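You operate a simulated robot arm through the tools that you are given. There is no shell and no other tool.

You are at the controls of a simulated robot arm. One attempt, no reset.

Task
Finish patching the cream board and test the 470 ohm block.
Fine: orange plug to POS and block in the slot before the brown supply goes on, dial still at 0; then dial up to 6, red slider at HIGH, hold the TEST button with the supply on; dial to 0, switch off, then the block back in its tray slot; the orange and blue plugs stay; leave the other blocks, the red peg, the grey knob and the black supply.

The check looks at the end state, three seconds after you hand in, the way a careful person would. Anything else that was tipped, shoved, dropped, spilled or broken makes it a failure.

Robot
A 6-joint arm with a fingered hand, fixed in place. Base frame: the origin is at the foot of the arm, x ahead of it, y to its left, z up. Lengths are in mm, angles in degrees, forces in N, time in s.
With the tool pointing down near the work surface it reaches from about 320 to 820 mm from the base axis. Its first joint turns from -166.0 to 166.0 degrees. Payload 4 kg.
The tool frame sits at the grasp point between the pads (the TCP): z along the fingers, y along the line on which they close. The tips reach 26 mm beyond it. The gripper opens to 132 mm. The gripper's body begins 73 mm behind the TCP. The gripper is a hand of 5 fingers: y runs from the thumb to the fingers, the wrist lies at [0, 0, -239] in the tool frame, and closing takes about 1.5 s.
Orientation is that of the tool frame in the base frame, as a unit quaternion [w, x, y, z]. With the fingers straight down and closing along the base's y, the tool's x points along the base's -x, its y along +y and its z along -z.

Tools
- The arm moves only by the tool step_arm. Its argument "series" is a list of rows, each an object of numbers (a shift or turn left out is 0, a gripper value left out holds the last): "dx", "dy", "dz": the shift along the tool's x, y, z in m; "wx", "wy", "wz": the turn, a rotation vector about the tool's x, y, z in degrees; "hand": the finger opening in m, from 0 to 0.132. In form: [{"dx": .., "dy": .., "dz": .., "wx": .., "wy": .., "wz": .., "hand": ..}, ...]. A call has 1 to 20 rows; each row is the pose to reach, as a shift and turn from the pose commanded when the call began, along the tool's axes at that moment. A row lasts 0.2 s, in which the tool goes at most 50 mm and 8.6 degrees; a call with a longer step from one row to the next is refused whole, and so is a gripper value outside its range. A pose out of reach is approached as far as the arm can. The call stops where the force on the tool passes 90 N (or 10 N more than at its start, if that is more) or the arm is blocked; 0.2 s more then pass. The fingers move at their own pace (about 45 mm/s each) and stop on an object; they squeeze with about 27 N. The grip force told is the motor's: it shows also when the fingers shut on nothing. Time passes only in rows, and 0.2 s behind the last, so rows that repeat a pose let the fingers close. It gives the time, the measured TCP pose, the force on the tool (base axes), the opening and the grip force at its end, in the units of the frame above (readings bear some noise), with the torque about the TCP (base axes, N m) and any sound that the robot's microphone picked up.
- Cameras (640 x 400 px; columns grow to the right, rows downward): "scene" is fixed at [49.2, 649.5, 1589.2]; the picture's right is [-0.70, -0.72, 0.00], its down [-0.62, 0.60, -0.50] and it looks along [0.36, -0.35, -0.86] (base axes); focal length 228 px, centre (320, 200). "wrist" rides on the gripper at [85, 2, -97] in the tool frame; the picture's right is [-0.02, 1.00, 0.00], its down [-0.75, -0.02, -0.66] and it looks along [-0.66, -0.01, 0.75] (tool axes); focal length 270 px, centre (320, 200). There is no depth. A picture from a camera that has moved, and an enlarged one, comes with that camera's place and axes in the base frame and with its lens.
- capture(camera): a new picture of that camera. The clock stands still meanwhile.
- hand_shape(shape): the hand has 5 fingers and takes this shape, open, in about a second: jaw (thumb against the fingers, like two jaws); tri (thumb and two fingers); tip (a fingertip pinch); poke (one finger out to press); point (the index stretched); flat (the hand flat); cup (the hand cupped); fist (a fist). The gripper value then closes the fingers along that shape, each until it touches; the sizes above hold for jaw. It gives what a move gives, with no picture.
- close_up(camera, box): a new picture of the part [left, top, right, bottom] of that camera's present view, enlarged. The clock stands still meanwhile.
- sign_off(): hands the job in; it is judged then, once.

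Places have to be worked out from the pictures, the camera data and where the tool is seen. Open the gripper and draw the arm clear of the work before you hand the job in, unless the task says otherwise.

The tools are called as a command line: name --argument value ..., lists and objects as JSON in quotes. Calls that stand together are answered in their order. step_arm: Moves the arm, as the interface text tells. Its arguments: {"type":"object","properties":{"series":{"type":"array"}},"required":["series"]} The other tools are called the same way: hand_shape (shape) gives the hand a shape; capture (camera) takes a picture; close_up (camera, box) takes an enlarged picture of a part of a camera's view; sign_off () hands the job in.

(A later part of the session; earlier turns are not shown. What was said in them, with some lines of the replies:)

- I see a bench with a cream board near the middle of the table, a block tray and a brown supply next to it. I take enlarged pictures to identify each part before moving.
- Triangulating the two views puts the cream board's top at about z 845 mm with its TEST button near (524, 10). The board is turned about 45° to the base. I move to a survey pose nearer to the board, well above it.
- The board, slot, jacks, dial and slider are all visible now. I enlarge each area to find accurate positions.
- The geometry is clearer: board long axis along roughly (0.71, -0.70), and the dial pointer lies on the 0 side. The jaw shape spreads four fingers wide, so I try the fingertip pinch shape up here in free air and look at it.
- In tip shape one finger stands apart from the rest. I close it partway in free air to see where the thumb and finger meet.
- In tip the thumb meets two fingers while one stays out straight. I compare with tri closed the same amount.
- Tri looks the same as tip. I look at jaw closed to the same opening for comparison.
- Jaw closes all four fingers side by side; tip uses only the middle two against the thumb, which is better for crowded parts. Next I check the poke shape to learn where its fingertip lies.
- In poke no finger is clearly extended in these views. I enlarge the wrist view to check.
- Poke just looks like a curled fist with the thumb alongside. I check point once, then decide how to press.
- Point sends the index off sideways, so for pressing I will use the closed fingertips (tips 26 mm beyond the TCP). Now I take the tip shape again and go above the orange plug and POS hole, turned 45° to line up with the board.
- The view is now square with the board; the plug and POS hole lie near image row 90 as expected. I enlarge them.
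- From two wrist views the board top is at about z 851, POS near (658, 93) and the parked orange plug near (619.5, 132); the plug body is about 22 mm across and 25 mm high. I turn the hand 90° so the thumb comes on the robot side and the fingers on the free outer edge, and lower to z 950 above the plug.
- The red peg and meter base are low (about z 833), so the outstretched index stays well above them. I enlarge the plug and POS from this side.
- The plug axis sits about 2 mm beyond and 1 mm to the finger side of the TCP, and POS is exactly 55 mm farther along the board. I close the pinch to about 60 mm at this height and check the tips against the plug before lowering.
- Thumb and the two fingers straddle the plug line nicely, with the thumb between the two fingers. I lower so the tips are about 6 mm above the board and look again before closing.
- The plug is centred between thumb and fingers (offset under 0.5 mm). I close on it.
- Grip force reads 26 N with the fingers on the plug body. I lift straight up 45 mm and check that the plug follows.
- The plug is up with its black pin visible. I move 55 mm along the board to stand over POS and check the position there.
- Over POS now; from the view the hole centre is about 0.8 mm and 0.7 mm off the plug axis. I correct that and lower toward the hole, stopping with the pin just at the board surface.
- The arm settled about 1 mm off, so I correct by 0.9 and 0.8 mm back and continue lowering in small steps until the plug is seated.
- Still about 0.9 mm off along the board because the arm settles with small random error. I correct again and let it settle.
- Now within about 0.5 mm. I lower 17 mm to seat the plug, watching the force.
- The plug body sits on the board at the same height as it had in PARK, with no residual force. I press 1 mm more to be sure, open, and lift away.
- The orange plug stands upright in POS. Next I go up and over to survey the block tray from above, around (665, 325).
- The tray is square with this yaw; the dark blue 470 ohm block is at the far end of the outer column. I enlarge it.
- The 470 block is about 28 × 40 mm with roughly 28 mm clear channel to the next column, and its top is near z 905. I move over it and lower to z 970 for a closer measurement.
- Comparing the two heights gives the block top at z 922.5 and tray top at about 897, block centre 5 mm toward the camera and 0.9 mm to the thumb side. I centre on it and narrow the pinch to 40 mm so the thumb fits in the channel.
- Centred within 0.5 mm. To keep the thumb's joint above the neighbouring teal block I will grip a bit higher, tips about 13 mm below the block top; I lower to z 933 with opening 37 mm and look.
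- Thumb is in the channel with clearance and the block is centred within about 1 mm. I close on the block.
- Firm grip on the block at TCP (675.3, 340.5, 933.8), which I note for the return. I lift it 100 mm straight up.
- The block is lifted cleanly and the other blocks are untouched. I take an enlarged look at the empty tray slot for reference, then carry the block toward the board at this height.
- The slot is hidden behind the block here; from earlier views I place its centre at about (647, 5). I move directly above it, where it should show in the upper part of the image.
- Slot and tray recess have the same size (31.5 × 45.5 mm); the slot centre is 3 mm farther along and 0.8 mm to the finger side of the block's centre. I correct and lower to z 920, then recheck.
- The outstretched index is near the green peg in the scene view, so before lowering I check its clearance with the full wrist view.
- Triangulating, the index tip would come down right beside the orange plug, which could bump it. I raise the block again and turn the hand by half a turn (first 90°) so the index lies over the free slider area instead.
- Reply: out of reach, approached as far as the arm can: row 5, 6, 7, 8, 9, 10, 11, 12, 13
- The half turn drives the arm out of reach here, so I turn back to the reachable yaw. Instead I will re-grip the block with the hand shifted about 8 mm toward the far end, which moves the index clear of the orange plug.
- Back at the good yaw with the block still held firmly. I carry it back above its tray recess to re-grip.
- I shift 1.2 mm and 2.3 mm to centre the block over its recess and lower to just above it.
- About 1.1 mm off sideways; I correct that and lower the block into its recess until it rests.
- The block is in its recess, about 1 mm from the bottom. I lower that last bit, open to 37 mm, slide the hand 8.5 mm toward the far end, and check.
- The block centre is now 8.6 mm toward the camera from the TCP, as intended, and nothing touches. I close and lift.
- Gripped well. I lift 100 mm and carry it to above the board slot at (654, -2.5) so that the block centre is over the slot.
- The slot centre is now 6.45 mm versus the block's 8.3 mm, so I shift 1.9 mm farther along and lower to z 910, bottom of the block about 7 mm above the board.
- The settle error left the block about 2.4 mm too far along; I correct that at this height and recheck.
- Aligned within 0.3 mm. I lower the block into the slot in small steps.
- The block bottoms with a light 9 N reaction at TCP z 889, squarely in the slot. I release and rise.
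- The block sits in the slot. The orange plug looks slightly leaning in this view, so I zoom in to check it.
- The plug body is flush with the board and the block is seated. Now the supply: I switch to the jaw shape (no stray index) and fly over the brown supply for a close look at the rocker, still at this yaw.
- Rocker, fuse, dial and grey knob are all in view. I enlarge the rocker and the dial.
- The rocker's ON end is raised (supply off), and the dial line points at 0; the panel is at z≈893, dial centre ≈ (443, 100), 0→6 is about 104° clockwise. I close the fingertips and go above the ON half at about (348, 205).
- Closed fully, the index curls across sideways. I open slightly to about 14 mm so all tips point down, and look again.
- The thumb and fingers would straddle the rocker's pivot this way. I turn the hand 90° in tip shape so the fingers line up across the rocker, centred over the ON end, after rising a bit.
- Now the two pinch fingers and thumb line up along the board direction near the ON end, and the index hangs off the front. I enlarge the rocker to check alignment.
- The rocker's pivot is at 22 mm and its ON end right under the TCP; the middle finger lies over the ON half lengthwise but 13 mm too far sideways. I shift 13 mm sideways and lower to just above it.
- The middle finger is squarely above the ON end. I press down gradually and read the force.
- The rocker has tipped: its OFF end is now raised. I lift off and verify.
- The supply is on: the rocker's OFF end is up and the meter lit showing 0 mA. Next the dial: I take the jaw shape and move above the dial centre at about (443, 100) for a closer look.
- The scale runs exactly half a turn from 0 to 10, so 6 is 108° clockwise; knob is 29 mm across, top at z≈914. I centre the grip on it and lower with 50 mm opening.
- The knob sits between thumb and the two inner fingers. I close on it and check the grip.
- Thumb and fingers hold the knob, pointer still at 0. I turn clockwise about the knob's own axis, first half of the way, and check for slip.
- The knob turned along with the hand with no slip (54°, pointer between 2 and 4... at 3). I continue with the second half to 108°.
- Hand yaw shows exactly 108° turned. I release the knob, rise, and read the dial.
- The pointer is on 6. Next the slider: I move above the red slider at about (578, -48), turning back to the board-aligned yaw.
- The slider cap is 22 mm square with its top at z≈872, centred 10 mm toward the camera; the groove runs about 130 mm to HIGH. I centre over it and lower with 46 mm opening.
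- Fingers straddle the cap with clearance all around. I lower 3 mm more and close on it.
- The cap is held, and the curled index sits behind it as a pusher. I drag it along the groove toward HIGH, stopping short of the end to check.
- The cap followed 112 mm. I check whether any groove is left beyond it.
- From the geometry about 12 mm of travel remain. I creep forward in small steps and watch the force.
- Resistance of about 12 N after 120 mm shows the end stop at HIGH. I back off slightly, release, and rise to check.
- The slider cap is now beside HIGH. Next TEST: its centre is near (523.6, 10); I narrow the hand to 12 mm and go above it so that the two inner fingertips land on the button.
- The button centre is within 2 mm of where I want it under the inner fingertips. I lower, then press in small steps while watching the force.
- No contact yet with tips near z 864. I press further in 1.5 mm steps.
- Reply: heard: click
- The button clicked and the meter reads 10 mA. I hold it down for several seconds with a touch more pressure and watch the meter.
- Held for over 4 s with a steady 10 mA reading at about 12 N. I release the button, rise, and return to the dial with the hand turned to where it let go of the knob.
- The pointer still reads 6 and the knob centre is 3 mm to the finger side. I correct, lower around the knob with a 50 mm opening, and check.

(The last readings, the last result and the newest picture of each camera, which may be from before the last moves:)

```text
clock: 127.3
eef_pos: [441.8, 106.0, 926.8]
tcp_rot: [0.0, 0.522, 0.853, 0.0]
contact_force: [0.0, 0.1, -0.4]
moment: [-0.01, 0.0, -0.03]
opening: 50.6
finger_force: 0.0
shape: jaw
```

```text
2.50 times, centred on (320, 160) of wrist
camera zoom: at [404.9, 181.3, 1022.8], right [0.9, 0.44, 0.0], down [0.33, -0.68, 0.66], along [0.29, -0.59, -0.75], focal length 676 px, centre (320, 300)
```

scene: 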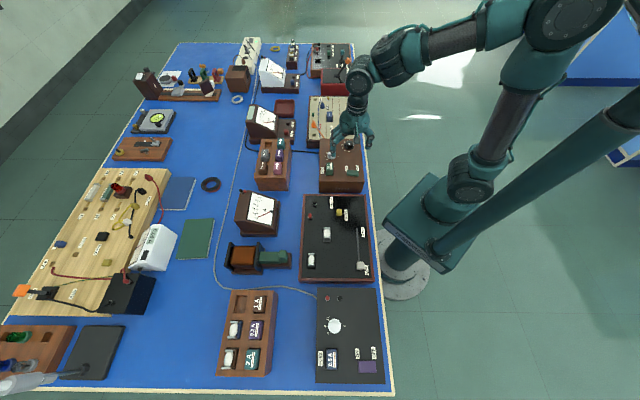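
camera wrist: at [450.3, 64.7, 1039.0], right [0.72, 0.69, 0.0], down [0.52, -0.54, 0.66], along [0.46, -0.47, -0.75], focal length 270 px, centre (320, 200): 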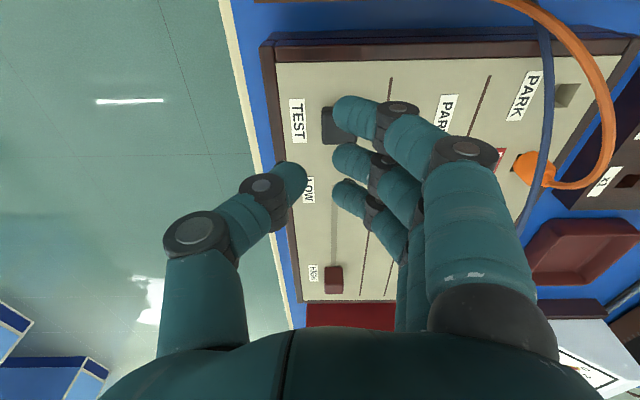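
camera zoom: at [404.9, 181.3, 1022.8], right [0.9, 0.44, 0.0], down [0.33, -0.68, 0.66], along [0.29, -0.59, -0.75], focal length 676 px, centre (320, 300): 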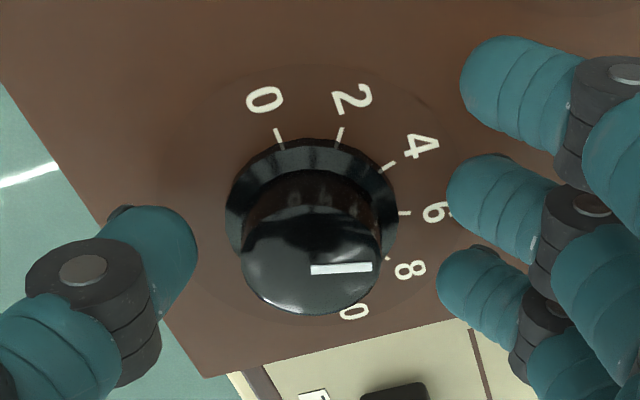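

Small correction of 1.9 and 1.1 mm, then I close on the knob.

step_arm --series '[{"dx": 0.0019, "dy": -0.0011, "dz": -0.0015}, {"dx": 0.0019, "dy": -0.0011, "dz": -0.0015}, {"dx": 0.0019, "dy": -0.0011, "dz": -0.0015, "hand": 0.02}, {"dx": 0.0019, "dy": -0.0011, "dz": -0.0015, "hand": 0.02}, {"dx": 0.0019, "dy": -0.0011, "dz": -0.0015, "hand": 0.02}, {"dx": 0.0019, "dy": -0.0011, "dz": -0.0015, "hand": 0.02}, {"dx": 0.0019, "dy": -0.0011, "dz": -0.0015, "hand": 0.02}]'

close_up --camera "wrist" --box '[220, 80, 420, 240]'

```text
clock: 128.9
eef_pos: [438.6, 107.1, 928.2]
tcp_rot: [-0.001, 0.523, 0.852, -0.001]
contact_force: [-9.8, -1.7, 0.5]
moment: [-0.02, 0.12, -0.06]
opening: 11.3
finger_force: 27.4
shape: jaw
```

```text
2.50 times, centred on (320, 160) of wrist
camera zoom: at [402.1, 182.5, 1024.5], right [0.9, 0.44, 0.0], down [0.33, -0.68, 0.66], along [0.28, -0.59, -0.75], focal length 676 px, centre (320, 300)
```

zoom: 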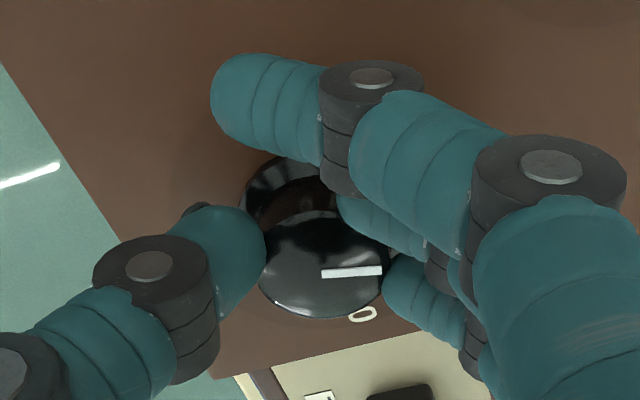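

Held well. I turn counter-clockwise about the knob axis, 54° first.

step_arm --series '[{"dx": 0.0, "dy": -0.0005, "wz": -5.4}, {"dx": -0.0001, "dy": -0.0009, "wz": -10.8}, {"dx": -0.0002, "dy": -0.0013, "wz": -16.2}, {"dx": -0.0003, "dy": -0.0018, "wz": -21.6}, {"dx": -0.0005, "dy": -0.0022, "wz": -27}, {"dx": -0.0007, "dy": -0.0026, "wz": -32.4}, {"dx": -0.001, "dy": -0.0029, "wz": -37.8}, {"dx": -0.0013, "dy": -0.0033, "wz": -43.2}, {"dx": -0.0016, "dy": -0.0036, "wz": -48.6}, {"dx": -0.002, "dy": -0.0039, "wz": -54}, {"dx": -0.002, "dy": -0.0039, "wz": -54}]'

step_arm --series '[{"dx": 0.0, "dy": -0.0005, "wz": -5.4}, {"dx": -0.0001, "dy": -0.0009, "wz": -10.8}, {"dx": -0.0002, "dy": -0.0013, "wz": -16.2}, {"dx": -0.0003, "dy": -0.0018, "wz": -21.6}, {"dx": -0.0005, "dy": -0.0022, "wz": -27}, {"dx": -0.0007, "dy": -0.0026, "wz": -32.4}, {"dx": -0.001, "dy": -0.0029, "wz": -37.8}, {"dx": -0.0013, "dy": -0.0033, "wz": -43.2}, {"dx": -0.0016, "dy": -0.0036, "wz": -48.6}, {"dx": -0.002, "dy": -0.0039, "wz": -54}, {"dx": -0.002, "dy": -0.0039, "wz": -54}]'

close_up --camera "wrist" --box '[220, 80, 420, 240]'

```text
clock: 131.3
eef_pos: [437.3, 104.2, 927.3]
tcp_rot: [-0.001, 0.078, 0.997, 0.0]
contact_force: [-20.7, -18.0, 3.4]
moment: [-0.39, 0.32, -0.18]
opening: 12.8
finger_force: 26.9
shape: jaw
```

```text
clock: 133.7
eef_pos: [437.9, 99.1, 927.1]
tcp_rot: [-0.001, -0.382, 0.924, -0.001]
contact_force: [-22.0, -36.1, 3.9]
moment: [-0.64, 0.42, -0.28]
opening: 12.8
finger_force: 27.5
shape: jaw
```

```text
2.50 times, centred on (320, 160) of wrist
camera zoom: at [377.5, 39.6, 1024.8], right [-0.69, 0.72, 0.0], down [0.55, 0.52, 0.66], along [0.47, 0.45, -0.75], focal length 676 px, centre (320, 300)
```

zoom: 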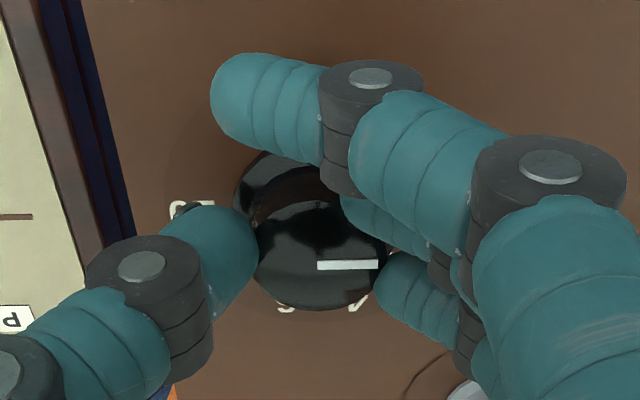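

The knob followed back; the side load has grown to about 40 N, so I release it now, rise, and read the dial.

step_arm --series '[{"hand": 0.06}, {"hand": 0.06}, {"hand": 0.06}, {"hand": 0.06}, {"hand": 0.06}, {"dz": -0.02, "hand": 0.06}, {"dz": -0.045, "hand": 0.06}, {"dz": -0.07, "hand": 0.06}, {"dz": -0.07, "hand": 0.06}]'

close_up --camera "wrist" --box '[260, 60, 380, 160]'

close_up --camera "scene" --box '[330, 125, 370, 165]'

```text
clock: 135.7
eef_pos: [440.4, 99.9, 997.3]
tcp_rot: [0.0, -0.383, 0.924, 0.0]
contact_force: [0.0, 0.4, 0.8]
moment: [-0.01, -0.02, -0.01]
opening: 59.3
finger_force: 0.0
shape: jaw
```

```text
4.00 times, centred on (320, 110) of wrist
camera zoom: at [378.3, 40.5, 1095.0], right [-0.69, 0.72, 0.0], down [0.54, 0.52, 0.66], along [0.47, 0.46, -0.75], focal length 1081 px, centre (320, 560)
```

zoom: 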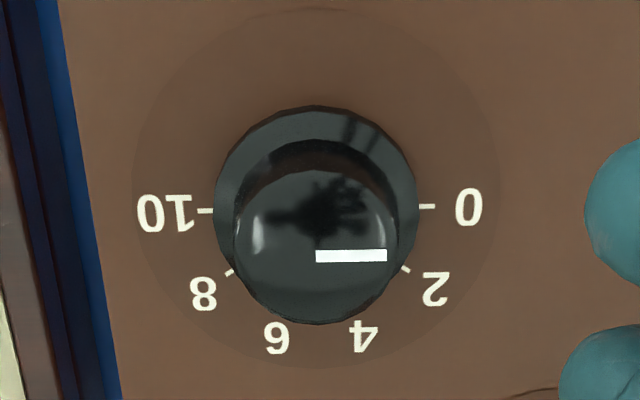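

```text
10.00 times, centred on (350, 145) of scene
camera zoom: at [49.2, 649.5, 1589.2], right [-0.7, -0.72, 0.0], down [-0.62, 0.6, -0.5], along [0.36, -0.35, -0.86], focal length 2275 px, centre (20, 750)
```

zoom: 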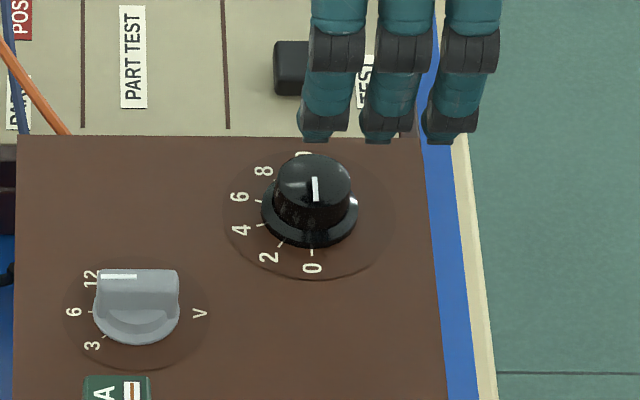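

The pointer is back on 0. Now I switch the supply off: I move over the rocker's OFF end so that only the outermost inner fingertip lands on it.

step_arm --series '[{"dx": 0.007, "dy": 0.025, "hand": 0.011}, {"dx": 0.014, "dy": 0.055, "hand": 0.011}, {"dx": 0.024, "dy": 0.085, "hand": 0.011}, {"dx": 0.032, "dy": 0.112, "hand": 0.011}, {"dx": 0.0357, "dy": 0.1272, "hand": 0.011}, {"dx": 0.0357, "dy": 0.1272, "dz": 0.023, "hand": 0.011}, {"dx": 0.0357, "dy": 0.1272, "dz": 0.023, "hand": 0.011}]'

capture --camera "wrist"

close_up --camera "wrist" --box '[240, 70, 420, 230]'

close_up --camera "scene" --box '[320, 130, 400, 210]'

```text
clock: 137.3
eef_pos: [323.8, 166.0, 976.5]
tcp_rot: [0.0, -0.383, 0.924, 0.0]
contact_force: [-0.6, -0.8, 0.4]
moment: [0.03, -0.02, -0.02]
opening: 11.3
finger_force: 0.1
shape: jaw
```

```text
taken
camera wrist: at [262.5, 107.0, 1072.4], right [-0.69, 0.72, 0.0], down [0.54, 0.52, 0.66], along [0.47, 0.46, -0.75], focal length 270 px, centre (320, 200)
```

wrist: 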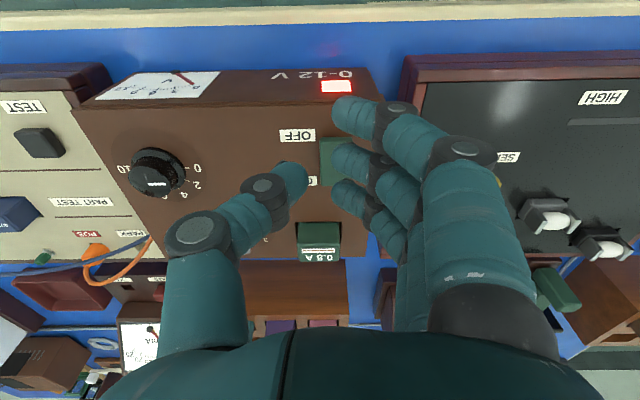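

```text
2.50 times, centred on (330, 150) of wrist
camera zoom: at [262.5, 107.0, 1072.4], right [-0.69, 0.72, 0.0], down [0.54, 0.52, 0.66], along [0.47, 0.46, -0.75], focal length 676 px, centre (295, 325)
```

zoom: 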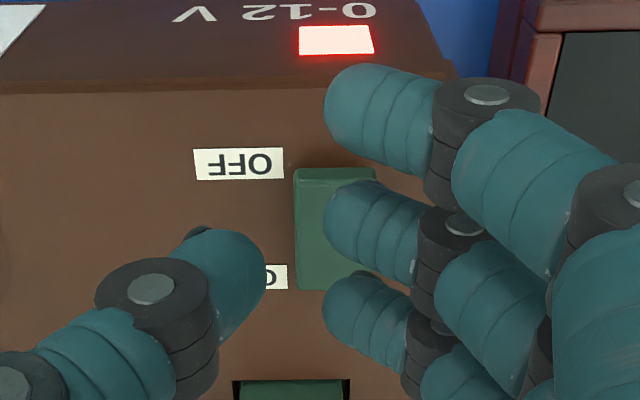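

```text
5.00 times, centred on (360, 170) of scene
camera zoom: at [49.2, 649.5, 1589.2], right [-0.7, -0.72, 0.0], down [-0.62, 0.6, -0.5], along [0.36, -0.35, -0.86], focal length 1137 px, centre (120, 350)
```

zoom: 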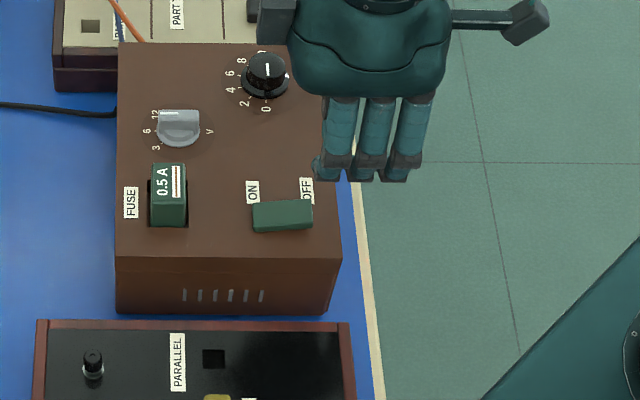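

The outermost inner fingertip lies about 9 mm in from the OFF end, centred across the rocker. I lower and press gently.

step_arm --series '[{"dz": 0.015}, {"dz": 0.03}, {"dz": 0.04}, {"dz": 0.044}, {"dz": 0.0465}, {"dz": 0.0485}, {"dz": 0.0505}]'

close_up --camera "wrist" --box '[240, 70, 420, 230]'

close_up --camera "scene" --box '[330, 150, 380, 200]'

```text
clock: 138.9
eef_pos: [322.6, 165.0, 925.5]
tcp_rot: [0.001, -0.383, 0.924, 0.0]
contact_force: [-9.5, 2.7, 29.4]
moment: [0.91, -0.2, 0.29]
opening: 12.7
finger_force: 0.0
shape: jaw
```

```text
2.50 times, centred on (330, 150) of wrist
camera zoom: at [262.2, 106.8, 1021.5], right [-0.69, 0.72, 0.0], down [0.54, 0.52, 0.66], along [0.47, 0.46, -0.75], focal length 676 px, centre (295, 325)
```

zoom: 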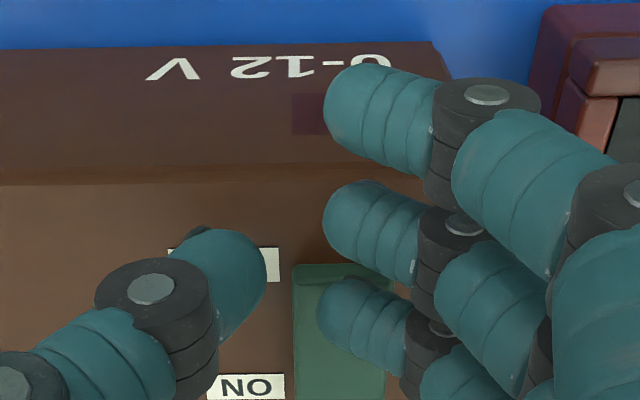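

```text
8.00 times, centred on (355, 175) of scene
camera zoom: at [49.2, 649.5, 1589.2], right [-0.7, -0.72, 0.0], down [-0.62, 0.6, -0.5], along [0.36, -0.35, -0.86], focal length 1820 px, centre (40, 400)
```

zoom: 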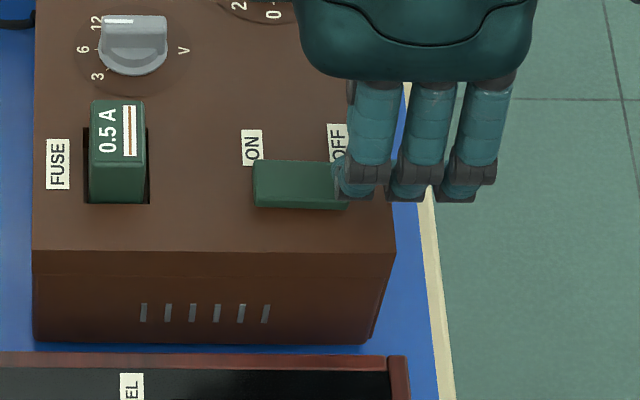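

The supply's lamp has gone dark. I lift off and verify the rocker.

step_arm --series '[{"dz": -0.012}, {"dz": -0.035}, {"dz": -0.065}, {"dz": -0.1}, {"dz": -0.1}]'

close_up --camera "scene" --box '[320, 130, 380, 200]'

close_up --camera "wrist" --box '[200, 20, 400, 180]'

close_up --camera "scene" --box '[230, 80, 360, 160]'

```text
clock: 140.1
eef_pos: [322.3, 164.8, 1023.2]
tcp_rot: [0.0, -0.383, 0.924, 0.001]
contact_force: [0.6, -0.5, -0.1]
moment: [-0.01, 0.01, -0.02]
opening: 11.4
finger_force: 0.1
shape: jaw
```

```text
5.71 times, centred on (350, 165) of scene
camera zoom: at [49.2, 649.5, 1589.2], right [-0.7, -0.72, 0.0], down [-0.62, 0.6, -0.5], along [0.36, -0.35, -0.86], focal length 1300 px, centre (149, 400)
```

zoom: 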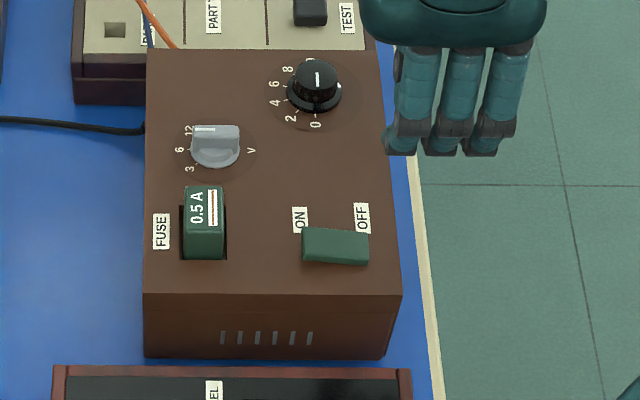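

```text
2.50 times, centred on (300, 100) of wrist
camera zoom: at [261.5, 106.2, 1120.0], right [-0.69, 0.72, 0.0], down [0.54, 0.52, 0.66], along [0.47, 0.46, -0.75], focal length 676 px, centre (370, 450)
```

zoom: 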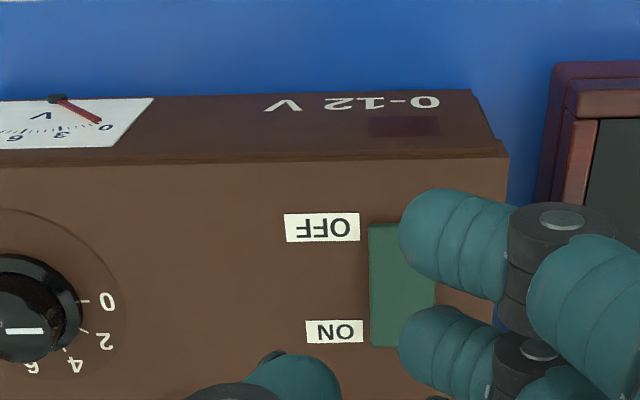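

```text
4.92 times, centred on (295, 120) of scene
camera zoom: at [49.2, 649.5, 1589.2], right [-0.7, -0.72, 0.0], down [-0.62, 0.6, -0.5], along [0.36, -0.35, -0.86], focal length 1120 px, centre (443, 594)
```

zoom: 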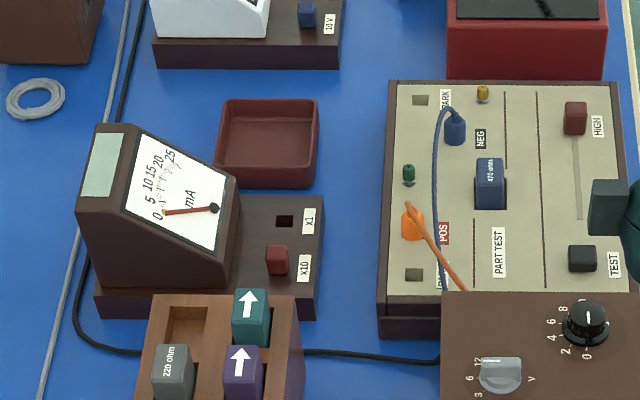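

The supply is off (ON end up, lamp dark, meter blank) and the dial is at 0. Now the block goes back: I take the tip shape and fly back above the block with the board-aligned yaw.

hand_shape --shape "tip"

step_arm --series '[{"dx": -0.006, "dy": -0.02, "wz": 5, "hand": 0.1}, {"dx": -0.016, "dy": -0.05, "wz": 12}, {"dx": -0.027, "dy": -0.085, "wz": 20}, {"dx": -0.039, "dy": -0.12, "wz": 28}, {"dx": -0.05, "dy": -0.155, "wz": 36}, {"dx": -0.062, "dy": -0.19, "wz": 44}, {"dx": -0.074, "dy": -0.225, "wz": 52}, {"dx": -0.085, "dy": -0.26, "wz": 60}, {"dx": -0.097, "dy": -0.295, "wz": 68}, {"dx": -0.106, "dy": -0.325, "wz": 76}, {"dx": -0.1125, "dy": -0.345, "wz": 84}, {"dx": -0.1155, "dy": -0.3525, "wz": 90}, {"dx": -0.1155, "dy": -0.3525, "wz": 90}, {"dx": -0.1155, "dy": -0.3525, "wz": 90}]'

capture --camera "wrist"

close_up --camera "wrist" --box '[250, 20, 390, 130]'

```text
clock: 141.0
eef_pos: [323.4, 166.1, 1022.8]
tcp_rot: [0.0, -0.383, 0.924, 0.001]
contact_force: [0.1, -0.4, -0.2]
moment: [-0.01, 0.01, -0.01]
opening: 131.9
finger_force: 0.0
shape: tip
```

```text
clock: 144.0
eef_pos: [656.2, -4.1, 1023.2]
tcp_rot: [0.001, 0.383, 0.924, 0.0]
contact_force: [-0.4, 0.4, 0.3]
moment: [-0.01, 0.0, -0.04]
opening: 100.4
finger_force: 0.1
shape: tip
```

```text
taken
camera wrist: at [596.9, 56.8, 1120.5], right [0.72, 0.69, 0.0], down [0.52, -0.54, 0.66], along [0.46, -0.47, -0.75], focal length 270 px, centre (320, 200)
```

wrist: 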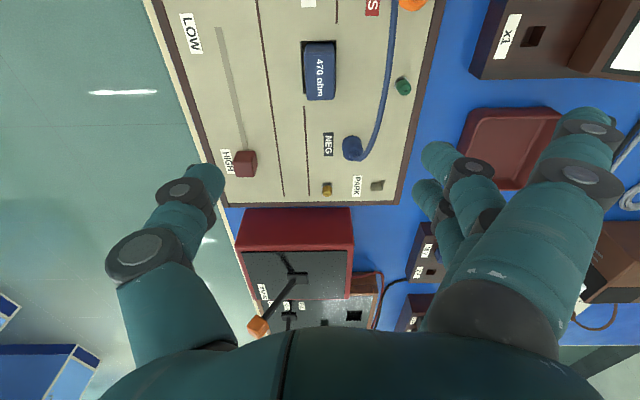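

```text
3.64 times, centred on (320, 75) of wrist
camera zoom: at [596.9, 56.8, 1120.5], right [0.72, 0.69, 0.0], down [0.52, -0.54, 0.66], along [0.46, -0.47, -0.75], focal length 983 px, centre (320, 654)
```

zoom: 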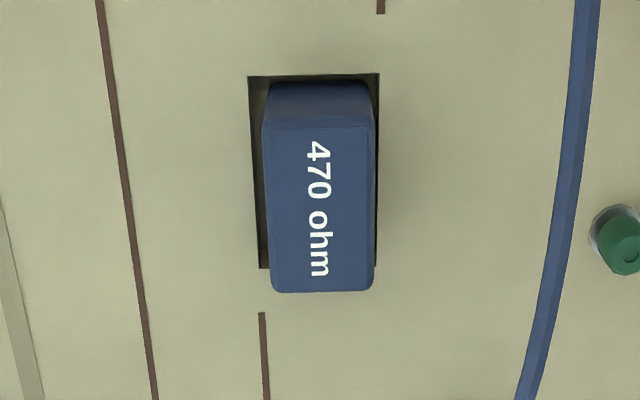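

The block centre is 1.2 mm and 1.9 mm from the wanted grip offset. I correct, narrow to 45 mm, and lower to z 925 for a check.

step_arm --series '[{"dx": 0.0012, "dy": 0.0019, "dz": 0.01, "hand": 0.045}, {"dx": 0.0012, "dy": 0.0019, "dz": 0.03, "hand": 0.045}, {"dx": 0.0012, "dy": 0.0019, "dz": 0.05, "hand": 0.045}, {"dx": 0.0012, "dy": 0.0019, "dz": 0.07, "hand": 0.045}, {"dx": 0.0012, "dy": 0.0019, "dz": 0.09, "hand": 0.045}, {"dx": 0.0012, "dy": 0.0019, "dz": 0.098, "hand": 0.045}, {"dx": 0.0012, "dy": 0.0019, "dz": 0.098, "hand": 0.045}]'

capture --camera "wrist"

close_up --camera "wrist" --box '[220, 60, 420, 220]'

```text
clock: 145.6
eef_pos: [653.2, 0.0, 924.7]
tcp_rot: [0.0, 0.382, 0.924, 0.0]
contact_force: [0.3, 0.0, 0.3]
moment: [0.02, 0.01, 0.0]
opening: 45.5
finger_force: 0.0
shape: tip
```

```text
taken
camera wrist: at [595.4, 60.0, 1022.4], right [0.72, 0.69, 0.0], down [0.52, -0.54, 0.66], along [0.46, -0.47, -0.75], focal length 270 px, centre (320, 200)
```

wrist: 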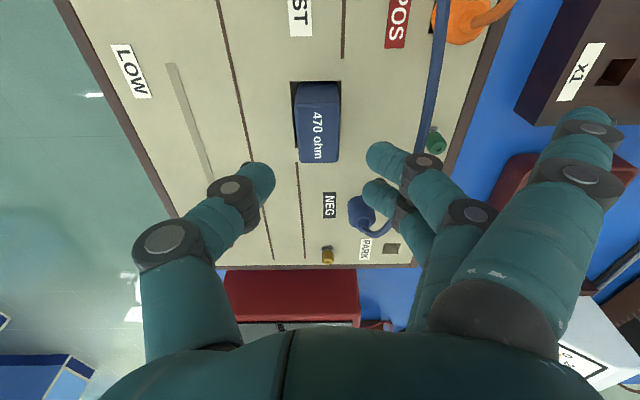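

```text
2.50 times, centred on (320, 140) of wrist
camera zoom: at [595.4, 60.0, 1022.4], right [0.72, 0.69, 0.0], down [0.52, -0.54, 0.66], along [0.46, -0.47, -0.75], focal length 676 px, centre (320, 350)
```

zoom: 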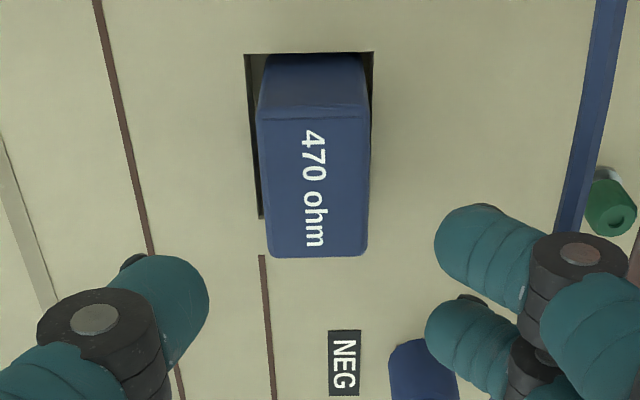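

Nearly centred; I shift 1 mm more along and lower to the gripping height, then close.

step_arm --series '[{"dx": -0.001, "dz": 0.01}, {"dx": -0.001, "dz": 0.02}, {"dx": -0.001, "dz": 0.03}, {"dx": -0.001, "dz": 0.0355}, {"dx": -0.001, "dz": 0.0355}]'

capture --camera "wrist"

close_up --camera "scene" --box '[310, 85, 355, 130]'

```text
clock: 146.8
eef_pos: [655.5, -1.1, 891.2]
tcp_rot: [0.001, 0.383, 0.924, 0.0]
contact_force: [-0.6, -0.4, 0.5]
moment: [0.03, 0.0, 0.01]
opening: 45.9
finger_force: 0.1
shape: tip
```

```text
taken
camera wrist: at [597.0, 59.4, 987.9], right [0.72, 0.69, 0.0], down [0.52, -0.54, 0.66], along [0.46, -0.47, -0.75], focal length 270 px, centre (320, 200)
```

wrist: 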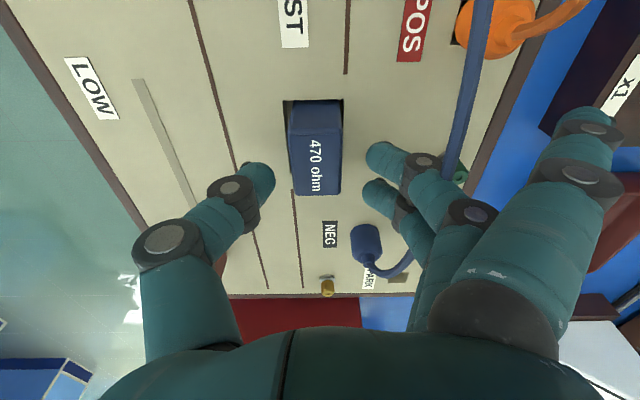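

```text
8.89 times, centred on (332, 108) of scene
camera zoom: at [49.2, 649.5, 1589.2], right [-0.7, -0.72, 0.0], down [-0.62, 0.6, -0.5], along [0.36, -0.35, -0.86], focal length 2022 px, centre (209, 1022)
```

zoom: 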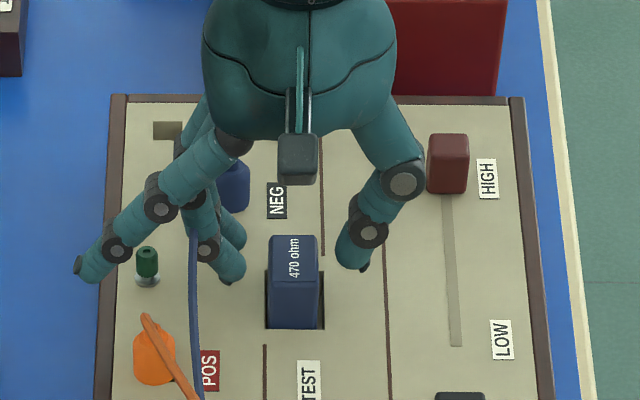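

Clear all round. I close on the block.

step_arm --series '[{"hand": 0.015}, {"hand": 0.015}, {"hand": 0.015}, {"hand": 0.015}, {"hand": 0.015}, {"hand": 0.015}, {"hand": 0.015}]'

close_up --camera "wrist" --box '[200, 60, 440, 240]'

close_up --camera "scene" --box '[310, 85, 355, 130]'

```text
clock: 148.4
eef_pos: [655.5, -0.9, 891.3]
tcp_rot: [0.0, 0.383, 0.924, -0.001]
contact_force: [0.1, 0.6, -0.8]
moment: [-0.01, -0.01, 0.0]
opening: 20.4
finger_force: 27.0
shape: tip
```

```text
2.22 times, centred on (320, 150) of wrist
camera zoom: at [597.0, 59.4, 988.0], right [0.72, 0.69, 0.0], down [0.52, -0.54, 0.66], along [0.46, -0.47, -0.75], focal length 601 px, centre (320, 311)
```

zoom: 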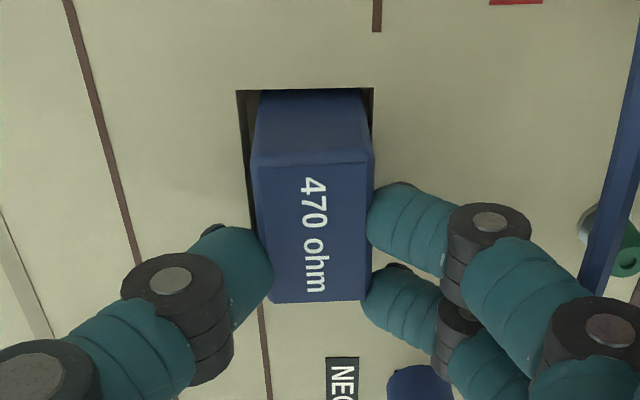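

```text
8.89 times, centred on (332, 108) of scene
camera zoom: at [49.2, 649.5, 1589.2], right [-0.7, -0.72, 0.0], down [-0.62, 0.6, -0.5], along [0.36, -0.35, -0.86], focal length 2022 px, centre (209, 1022)
```

zoom: 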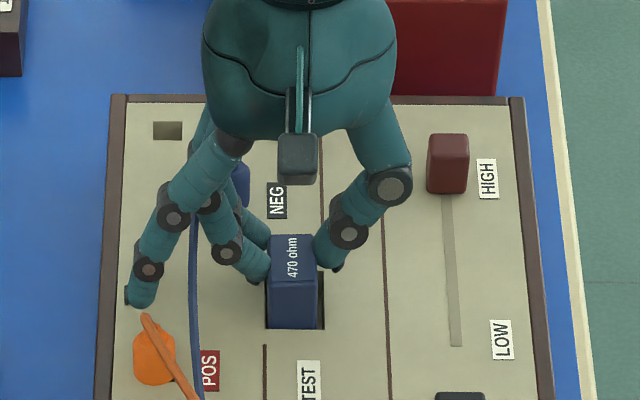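

Grip is firm at the same offset. I lift the block straight out and carry it back above its tray recess.

step_arm --series '[{"dz": -0.005}, {"dz": -0.015}, {"dz": -0.035}, {"dz": -0.065}, {"dz": -0.1}, {"dz": -0.135}, {"dz": -0.14}, {"dx": 0.02, "dy": 0.024, "dz": -0.14}, {"dx": 0.046, "dy": 0.054, "dz": -0.14}, {"dx": 0.074, "dy": 0.087, "dz": -0.14}, {"dx": 0.102, "dy": 0.12, "dz": -0.14}, {"dx": 0.13, "dy": 0.153, "dz": -0.14}, {"dx": 0.158, "dy": 0.186, "dz": -0.14}, {"dx": 0.186, "dy": 0.218, "dz": -0.14}, {"dx": 0.206, "dy": 0.241, "dz": -0.14}, {"dx": 0.2192, "dy": 0.2563, "dz": -0.14}, {"dx": 0.2192, "dy": 0.2563, "dz": -0.14}, {"dx": 0.2192, "dy": 0.2563, "dz": -0.14}]'

capture --camera "wrist"

close_up --camera "wrist" --box '[250, 20, 390, 140]'

close_up --camera "scene" --box '[240, 80, 370, 180]'

```text
clock: 152.2
eef_pos: [683.2, 336.0, 1030.4]
tcp_rot: [-0.001, 0.382, 0.924, 0.0]
contact_force: [-0.1, 0.5, -0.9]
moment: [-0.01, -0.02, 0.02]
opening: 20.4
finger_force: 27.2
shape: tip
```

```text
taken
camera wrist: at [624.0, 395.9, 1127.8], right [0.72, 0.69, 0.0], down [0.52, -0.54, 0.66], along [0.46, -0.47, -0.75], focal length 270 px, centre (320, 200)
```

wrist: 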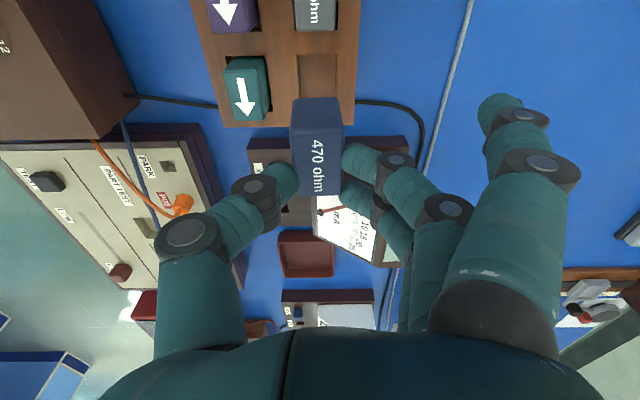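

```text
3.33 times, centred on (320, 80) of wrist
camera zoom: at [624.0, 395.9, 1127.8], right [0.72, 0.69, 0.0], down [0.52, -0.54, 0.66], along [0.46, -0.47, -0.75], focal length 901 px, centre (320, 600)
```

zoom: 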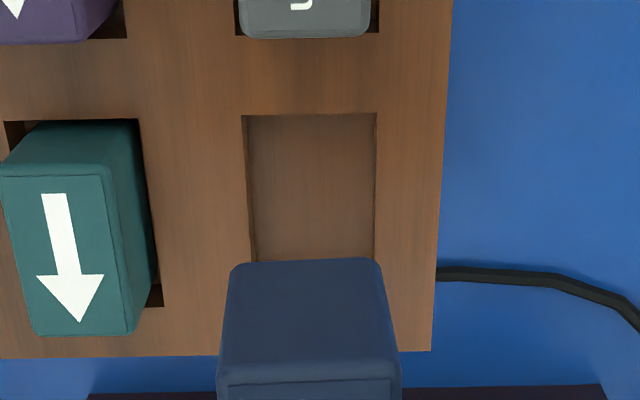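

```text
4.00 times, centred on (305, 130) of scene
camera zoom: at [49.2, 649.5, 1589.2], right [-0.7, -0.72, 0.0], down [-0.62, 0.6, -0.5], along [0.36, -0.35, -0.86], focal length 910 px, centre (380, 480)
```

zoom: 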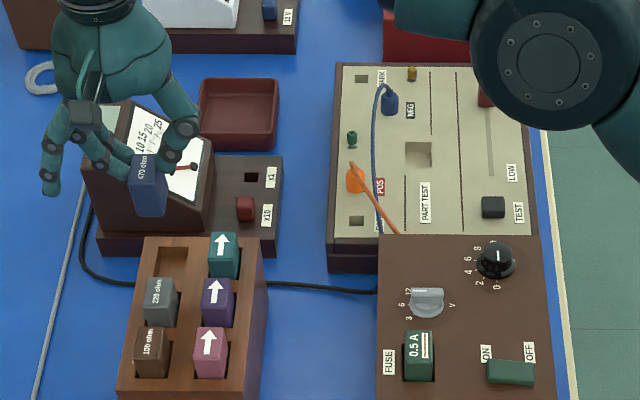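

The recess is aligned with the block within 0.3 mm. I lower to just above it and check again.

step_arm --series '[{"dx": -0.0003, "dy": -0.0003, "dz": 0.018}, {"dx": -0.0003, "dy": -0.0003, "dz": 0.04}, {"dx": -0.0003, "dy": -0.0003, "dz": 0.06}, {"dx": -0.0003, "dy": -0.0003, "dz": 0.071}, {"dx": -0.0003, "dy": -0.0003, "dz": 0.071}, {"dx": -0.0003, "dy": -0.0003, "dz": 0.071}]'

close_up --camera "wrist" --box '[220, 60, 420, 200]'

```text
clock: 153.6
eef_pos: [681.7, 334.4, 960.6]
tcp_rot: [0.0, 0.383, 0.924, 0.0]
contact_force: [-0.2, -0.6, 0.0]
moment: [0.03, -0.01, -0.03]
opening: 20.5
finger_force: 26.6
shape: tip
```

```text
2.86 times, centred on (320, 130) of wrist
camera zoom: at [623.1, 394.5, 1056.4], right [0.72, 0.69, 0.0], down [0.52, -0.54, 0.66], along [0.46, -0.47, -0.75], focal length 772 px, centre (320, 400)
```

zoom: 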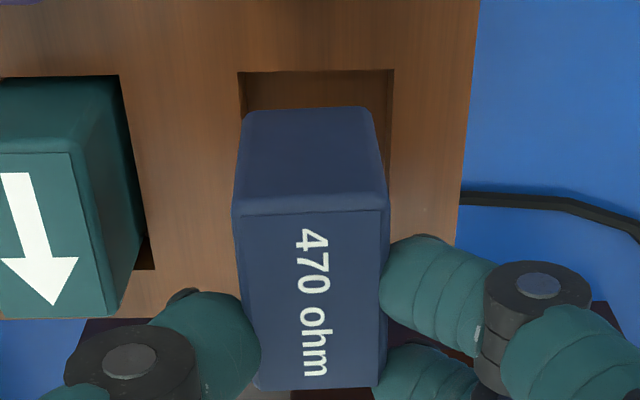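

About 1.1 mm sideways and 0.5 mm along to correct; then I lower the block into its recess.

step_arm --series '[{"dx": 0.0005, "dy": 0.0011}, {"dx": 0.0005, "dy": 0.0011}, {"dx": 0.0005, "dy": 0.0011, "dz": 0.005}, {"dx": 0.0005, "dy": 0.0011, "dz": 0.005}]'

close_up --camera "wrist" --box '[220, 60, 420, 200]'

```text
clock: 154.6
eef_pos: [680.9, 335.6, 954.2]
tcp_rot: [0.001, 0.384, 0.923, 0.0]
contact_force: [-1.1, 0.1, -1.4]
moment: [0.0, -0.02, 0.0]
opening: 20.6
finger_force: 26.9
shape: tip
```

```text
2.86 times, centred on (320, 130) of wrist
camera zoom: at [623.7, 396.3, 1051.4], right [0.72, 0.69, 0.0], down [0.52, -0.54, 0.66], along [0.46, -0.47, -0.75], focal length 772 px, centre (320, 400)
```

zoom: 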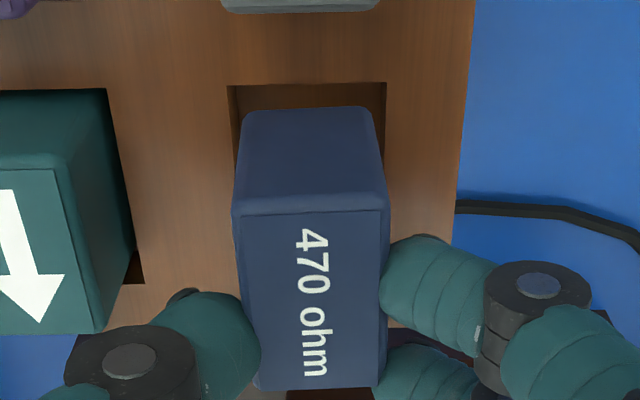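

Aligned now. I lower the rest of the way.

step_arm --series '[{"dz": 0.004}, {"dz": 0.008}, {"dz": 0.012}, {"dz": 0.015}, {"dz": 0.0175}, {"dz": 0.0185}]'

close_up --camera "wrist" --box '[200, 60, 440, 240]'

close_up --camera "scene" --box '[250, 120, 300, 170]'

```text
clock: 156.0
eef_pos: [683.1, 335.9, 936.2]
tcp_rot: [0.0, 0.383, 0.924, -0.001]
contact_force: [0.5, 0.5, -0.8]
moment: [0.0, -0.02, 0.02]
opening: 20.4
finger_force: 26.3
shape: tip
```

```text
2.22 times, centred on (320, 150) of wrist
camera zoom: at [623.8, 396.5, 1033.1], right [0.72, 0.69, 0.0], down [0.52, -0.54, 0.66], along [0.46, -0.47, -0.75], focal length 601 px, centre (320, 311)
```

zoom: 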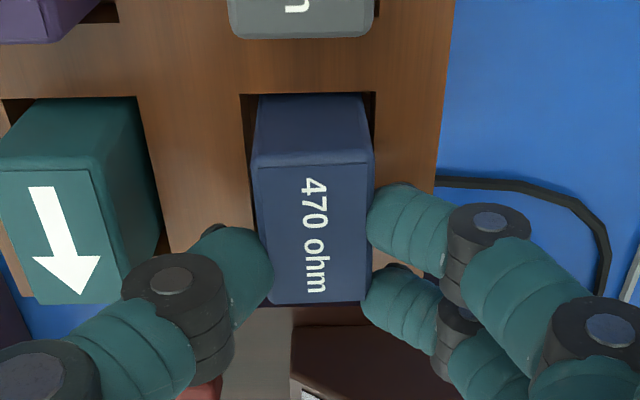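

```text
8.00 times, centred on (275, 145) of scene
camera zoom: at [49.2, 649.5, 1589.2], right [-0.7, -0.72, 0.0], down [-0.62, 0.6, -0.5], along [0.36, -0.35, -0.86], focal length 1820 px, centre (680, 640)
```

zoom: 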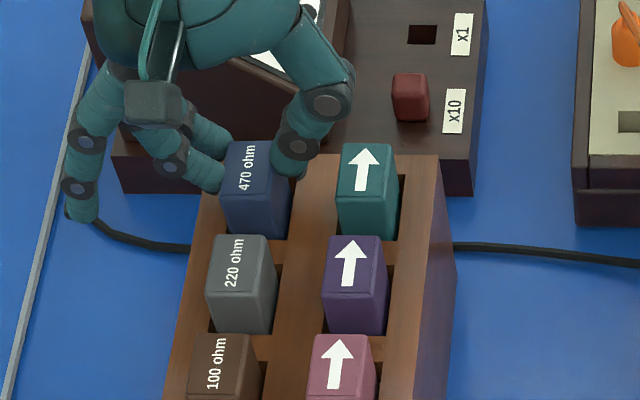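

In the recess; no bottom contact yet, so I go down a little more until it touches.

step_arm --series '[{"dz": 0.001}, {"dz": 0.002}, {"dz": 0.002}]'

```text
clock: 156.8
eef_pos: [682.7, 336.7, 934.4]
tcp_rot: [0.0, 0.382, 0.924, 0.0]
contact_force: [-0.2, 0.1, 3.6]
moment: [0.01, -0.02, 0.0]
opening: 20.5
finger_force: 27.5
shape: tip
```

The block touches bottom (3.6 N). I open to 37 mm, so the thumb stays within the channel, and rise straight up.

step_arm --series '[{"hand": 0.037}, {"hand": 0.037}, {"hand": 0.037}, {"hand": 0.037}, {"dz": -0.015, "hand": 0.037}, {"dz": -0.035, "hand": 0.037}, {"dz": -0.06, "hand": 0.037}, {"dz": -0.1, "hand": 0.037}, {"dz": -0.12, "hand": 0.037}, {"dz": -0.12, "hand": 0.037}]'

capture --camera "wrist"

close_up --camera "scene" --box '[240, 110, 310, 190]'

```text
clock: 159.0
eef_pos: [683.4, 336.9, 1052.7]
tcp_rot: [0.0, 0.383, 0.924, -0.001]
contact_force: [-0.3, 0.0, 0.5]
moment: [-0.01, -0.01, -0.01]
opening: 36.5
finger_force: 0.1
shape: tip
```

```text
taken
camera wrist: at [624.7, 398.1, 1150.2], right [0.72, 0.69, 0.0], down [0.52, -0.54, 0.66], along [0.46, -0.47, -0.75], focal length 270 px, centre (320, 200)
```

wrist: 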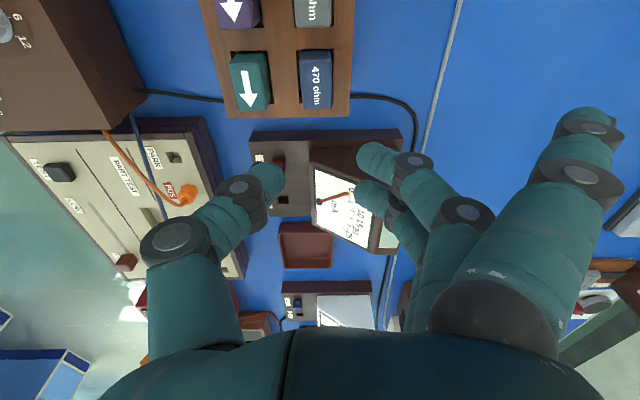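

```text
5.00 times, centred on (275, 150) of scene
camera zoom: at [49.2, 649.5, 1589.2], right [-0.7, -0.72, 0.0], down [-0.62, 0.6, -0.5], along [0.36, -0.35, -0.86], focal length 1137 px, centre (545, 450)
```

zoom: 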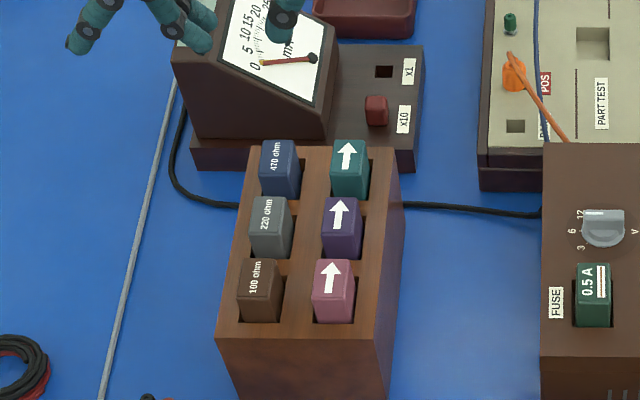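

The 470 ohm block is back in its tray place and the others are untouched. I open the hand and draw the arm back to near its start position.

step_arm --series '[{"dz": -0.04, "hand": 0.132}, {"dz": -0.08, "hand": 0.132}, {"dx": 0.006, "dy": -0.036, "dz": -0.11, "hand": 0.132}, {"dx": 0.012, "dy": -0.075, "dz": -0.127, "hand": 0.132}, {"dx": 0.02, "dy": -0.115, "dz": -0.127, "hand": 0.132}, {"dx": 0.027, "dy": -0.155, "dz": -0.127, "hand": 0.132}, {"dx": 0.033, "dy": -0.19, "dz": -0.127, "hand": 0.132}, {"dx": 0.036, "dy": -0.2157, "dz": -0.127, "hand": 0.132}, {"dx": 0.036, "dy": -0.2157, "dz": -0.127, "hand": 0.132}, {"dx": 0.036, "dy": -0.2157, "dz": -0.127, "hand": 0.132}]'

capture --camera "scene"

close_up --camera "scene" --box '[230, 80, 390, 200]'

close_up --camera "wrist" --box '[40, 0, 640, 200]'

```text
clock: 161.2
eef_pos: [504.5, 209.2, 1179.9]
tcp_rot: [0.0, 0.383, 0.924, 0.0]
contact_force: [0.6, -0.4, -0.1]
moment: [-0.01, 0.0, 0.01]
opening: 131.6
finger_force: 0.0
shape: tip
out of reach, approached as far as the arm can: row 1, 2, 3
```

```text
taken
```

scene: 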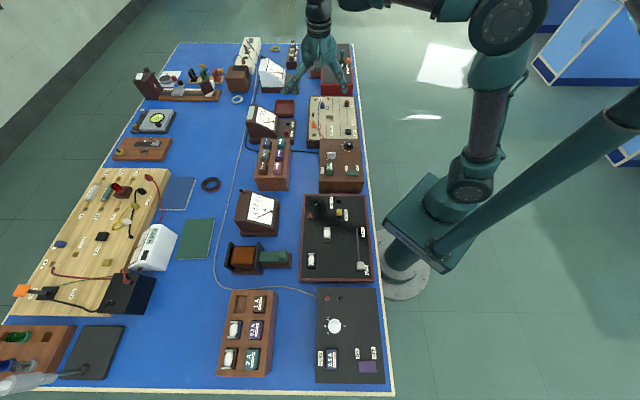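

```text
3.33 times, centred on (310, 140) of scene
camera zoom: at [49.2, 649.5, 1589.2], right [-0.7, -0.72, 0.0], down [-0.62, 0.6, -0.5], along [0.36, -0.35, -0.86], focal length 758 px, centre (353, 400)
```

zoom: 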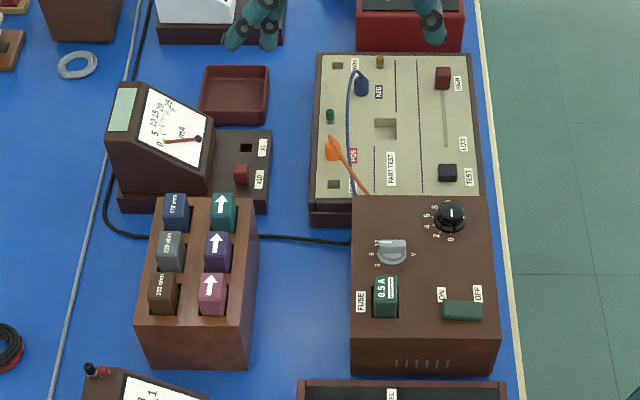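

```text
1.07 times, centred on (340, 100) of wrist (not enlarged: the box is as wide or as high as the picture)
camera zoom: at [445.6, 270.2, 1276.6], right [0.72, 0.69, 0.0], down [0.52, -0.54, 0.66], along [0.46, -0.47, -0.75], focal length 288 px, centre (299, 307)
```

zoom: 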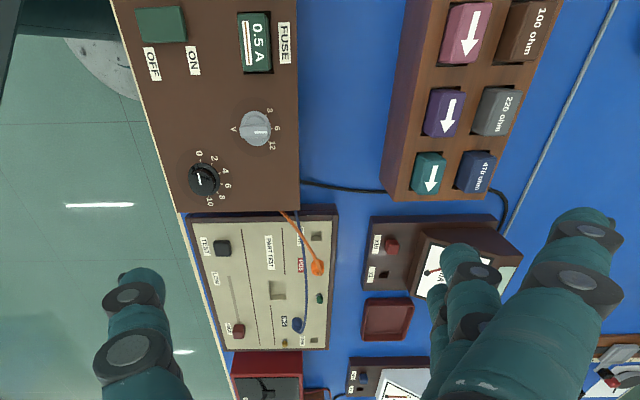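

Everything looks in order from here. One last zoom on the dial, rocker, plug and tray before handing in.

close_up --camera "wrist" --box '[190, 120, 270, 200]'

close_up --camera "scene" --box '[300, 85, 370, 150]'

close_up --camera "scene" --box '[315, 135, 365, 195]'

```text
5.00 times, centred on (230, 160) of wrist
camera zoom: at [445.6, 270.2, 1276.6], right [0.72, 0.69, 0.0], down [0.52, -0.54, 0.66], along [0.46, -0.47, -0.75], focal length 1351 px, centre (770, 400)
```

zoom: 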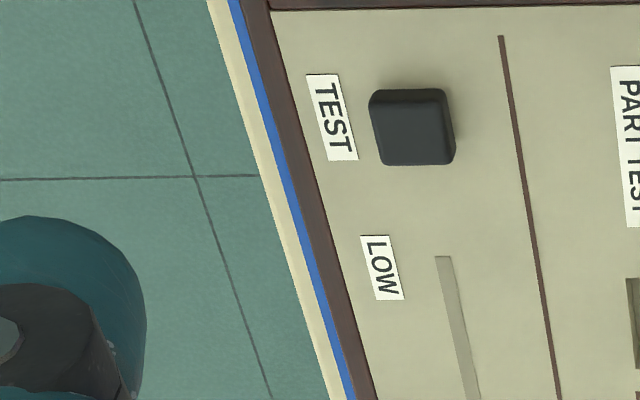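

```text
6.15 times, centred on (335, 118) of scene
camera zoom: at [49.2, 649.5, 1589.2], right [-0.7, -0.72, 0.0], down [-0.62, 0.6, -0.5], along [0.36, -0.35, -0.86], focal length 1400 px, centre (228, 708)
```

zoom: 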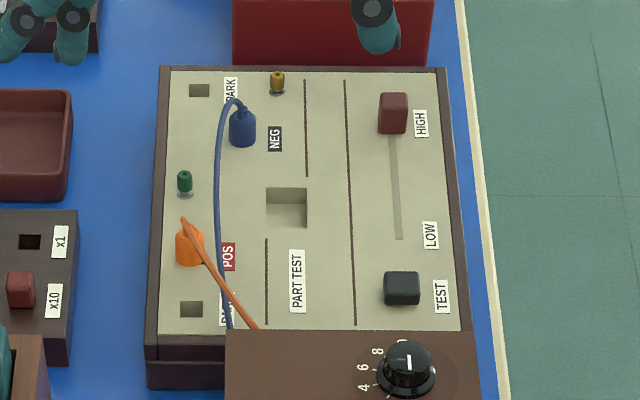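

```text
6.67 times, centred on (340, 165) of scene
camera zoom: at [49.2, 649.5, 1589.2], right [-0.7, -0.72, 0.0], down [-0.62, 0.6, -0.5], along [0.36, -0.35, -0.86], focal length 1516 px, centre (187, 433)
```

zoom: 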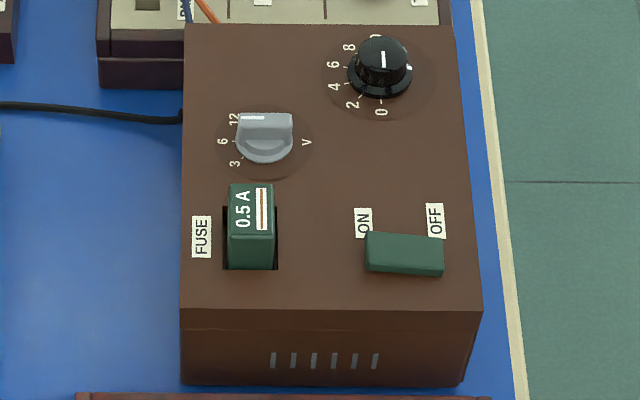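

Final state: orange plug in POS, blue in NEG, slider at HIGH, dial at 0, rocker OFF, 470 ohm block in its tray slot, and the grey knob, red peg and other blocks untouched. The arm is clear with the hand open, so I hand in.

sign_off

```text
The job is handed in.
```

I patched the cream board, tested the 470 ohm block, and handed the job in. The meter read 10 mA on the x10 range while TEST was held, for over 4 seconds.

**How it went:** The orange plug went into POS and the block into its slot before the brown supply went on, with the dial still at 0. I then set the dial to 6, moved the red slider to HIGH and held TEST. After that the dial went back to 0, the supply was switched off, and the block went back to its tray slot.

**Extra handling:** I re-gripped the block once in its tray before placing it, because one finger would have come down beside the orange plug. The plug was not touched.

**End state in the last pictures:**
- The orange plug is in POS and the blue plug is in NEG.
- The slider is at HIGH, the dial at 0 and the supply off.
- The 470 ohm block is in its tray slot.
- The other blocks, red peg and grey knob look unmoved, and I never worked near the black supply.
- The arm is clear of the work with the hand open.
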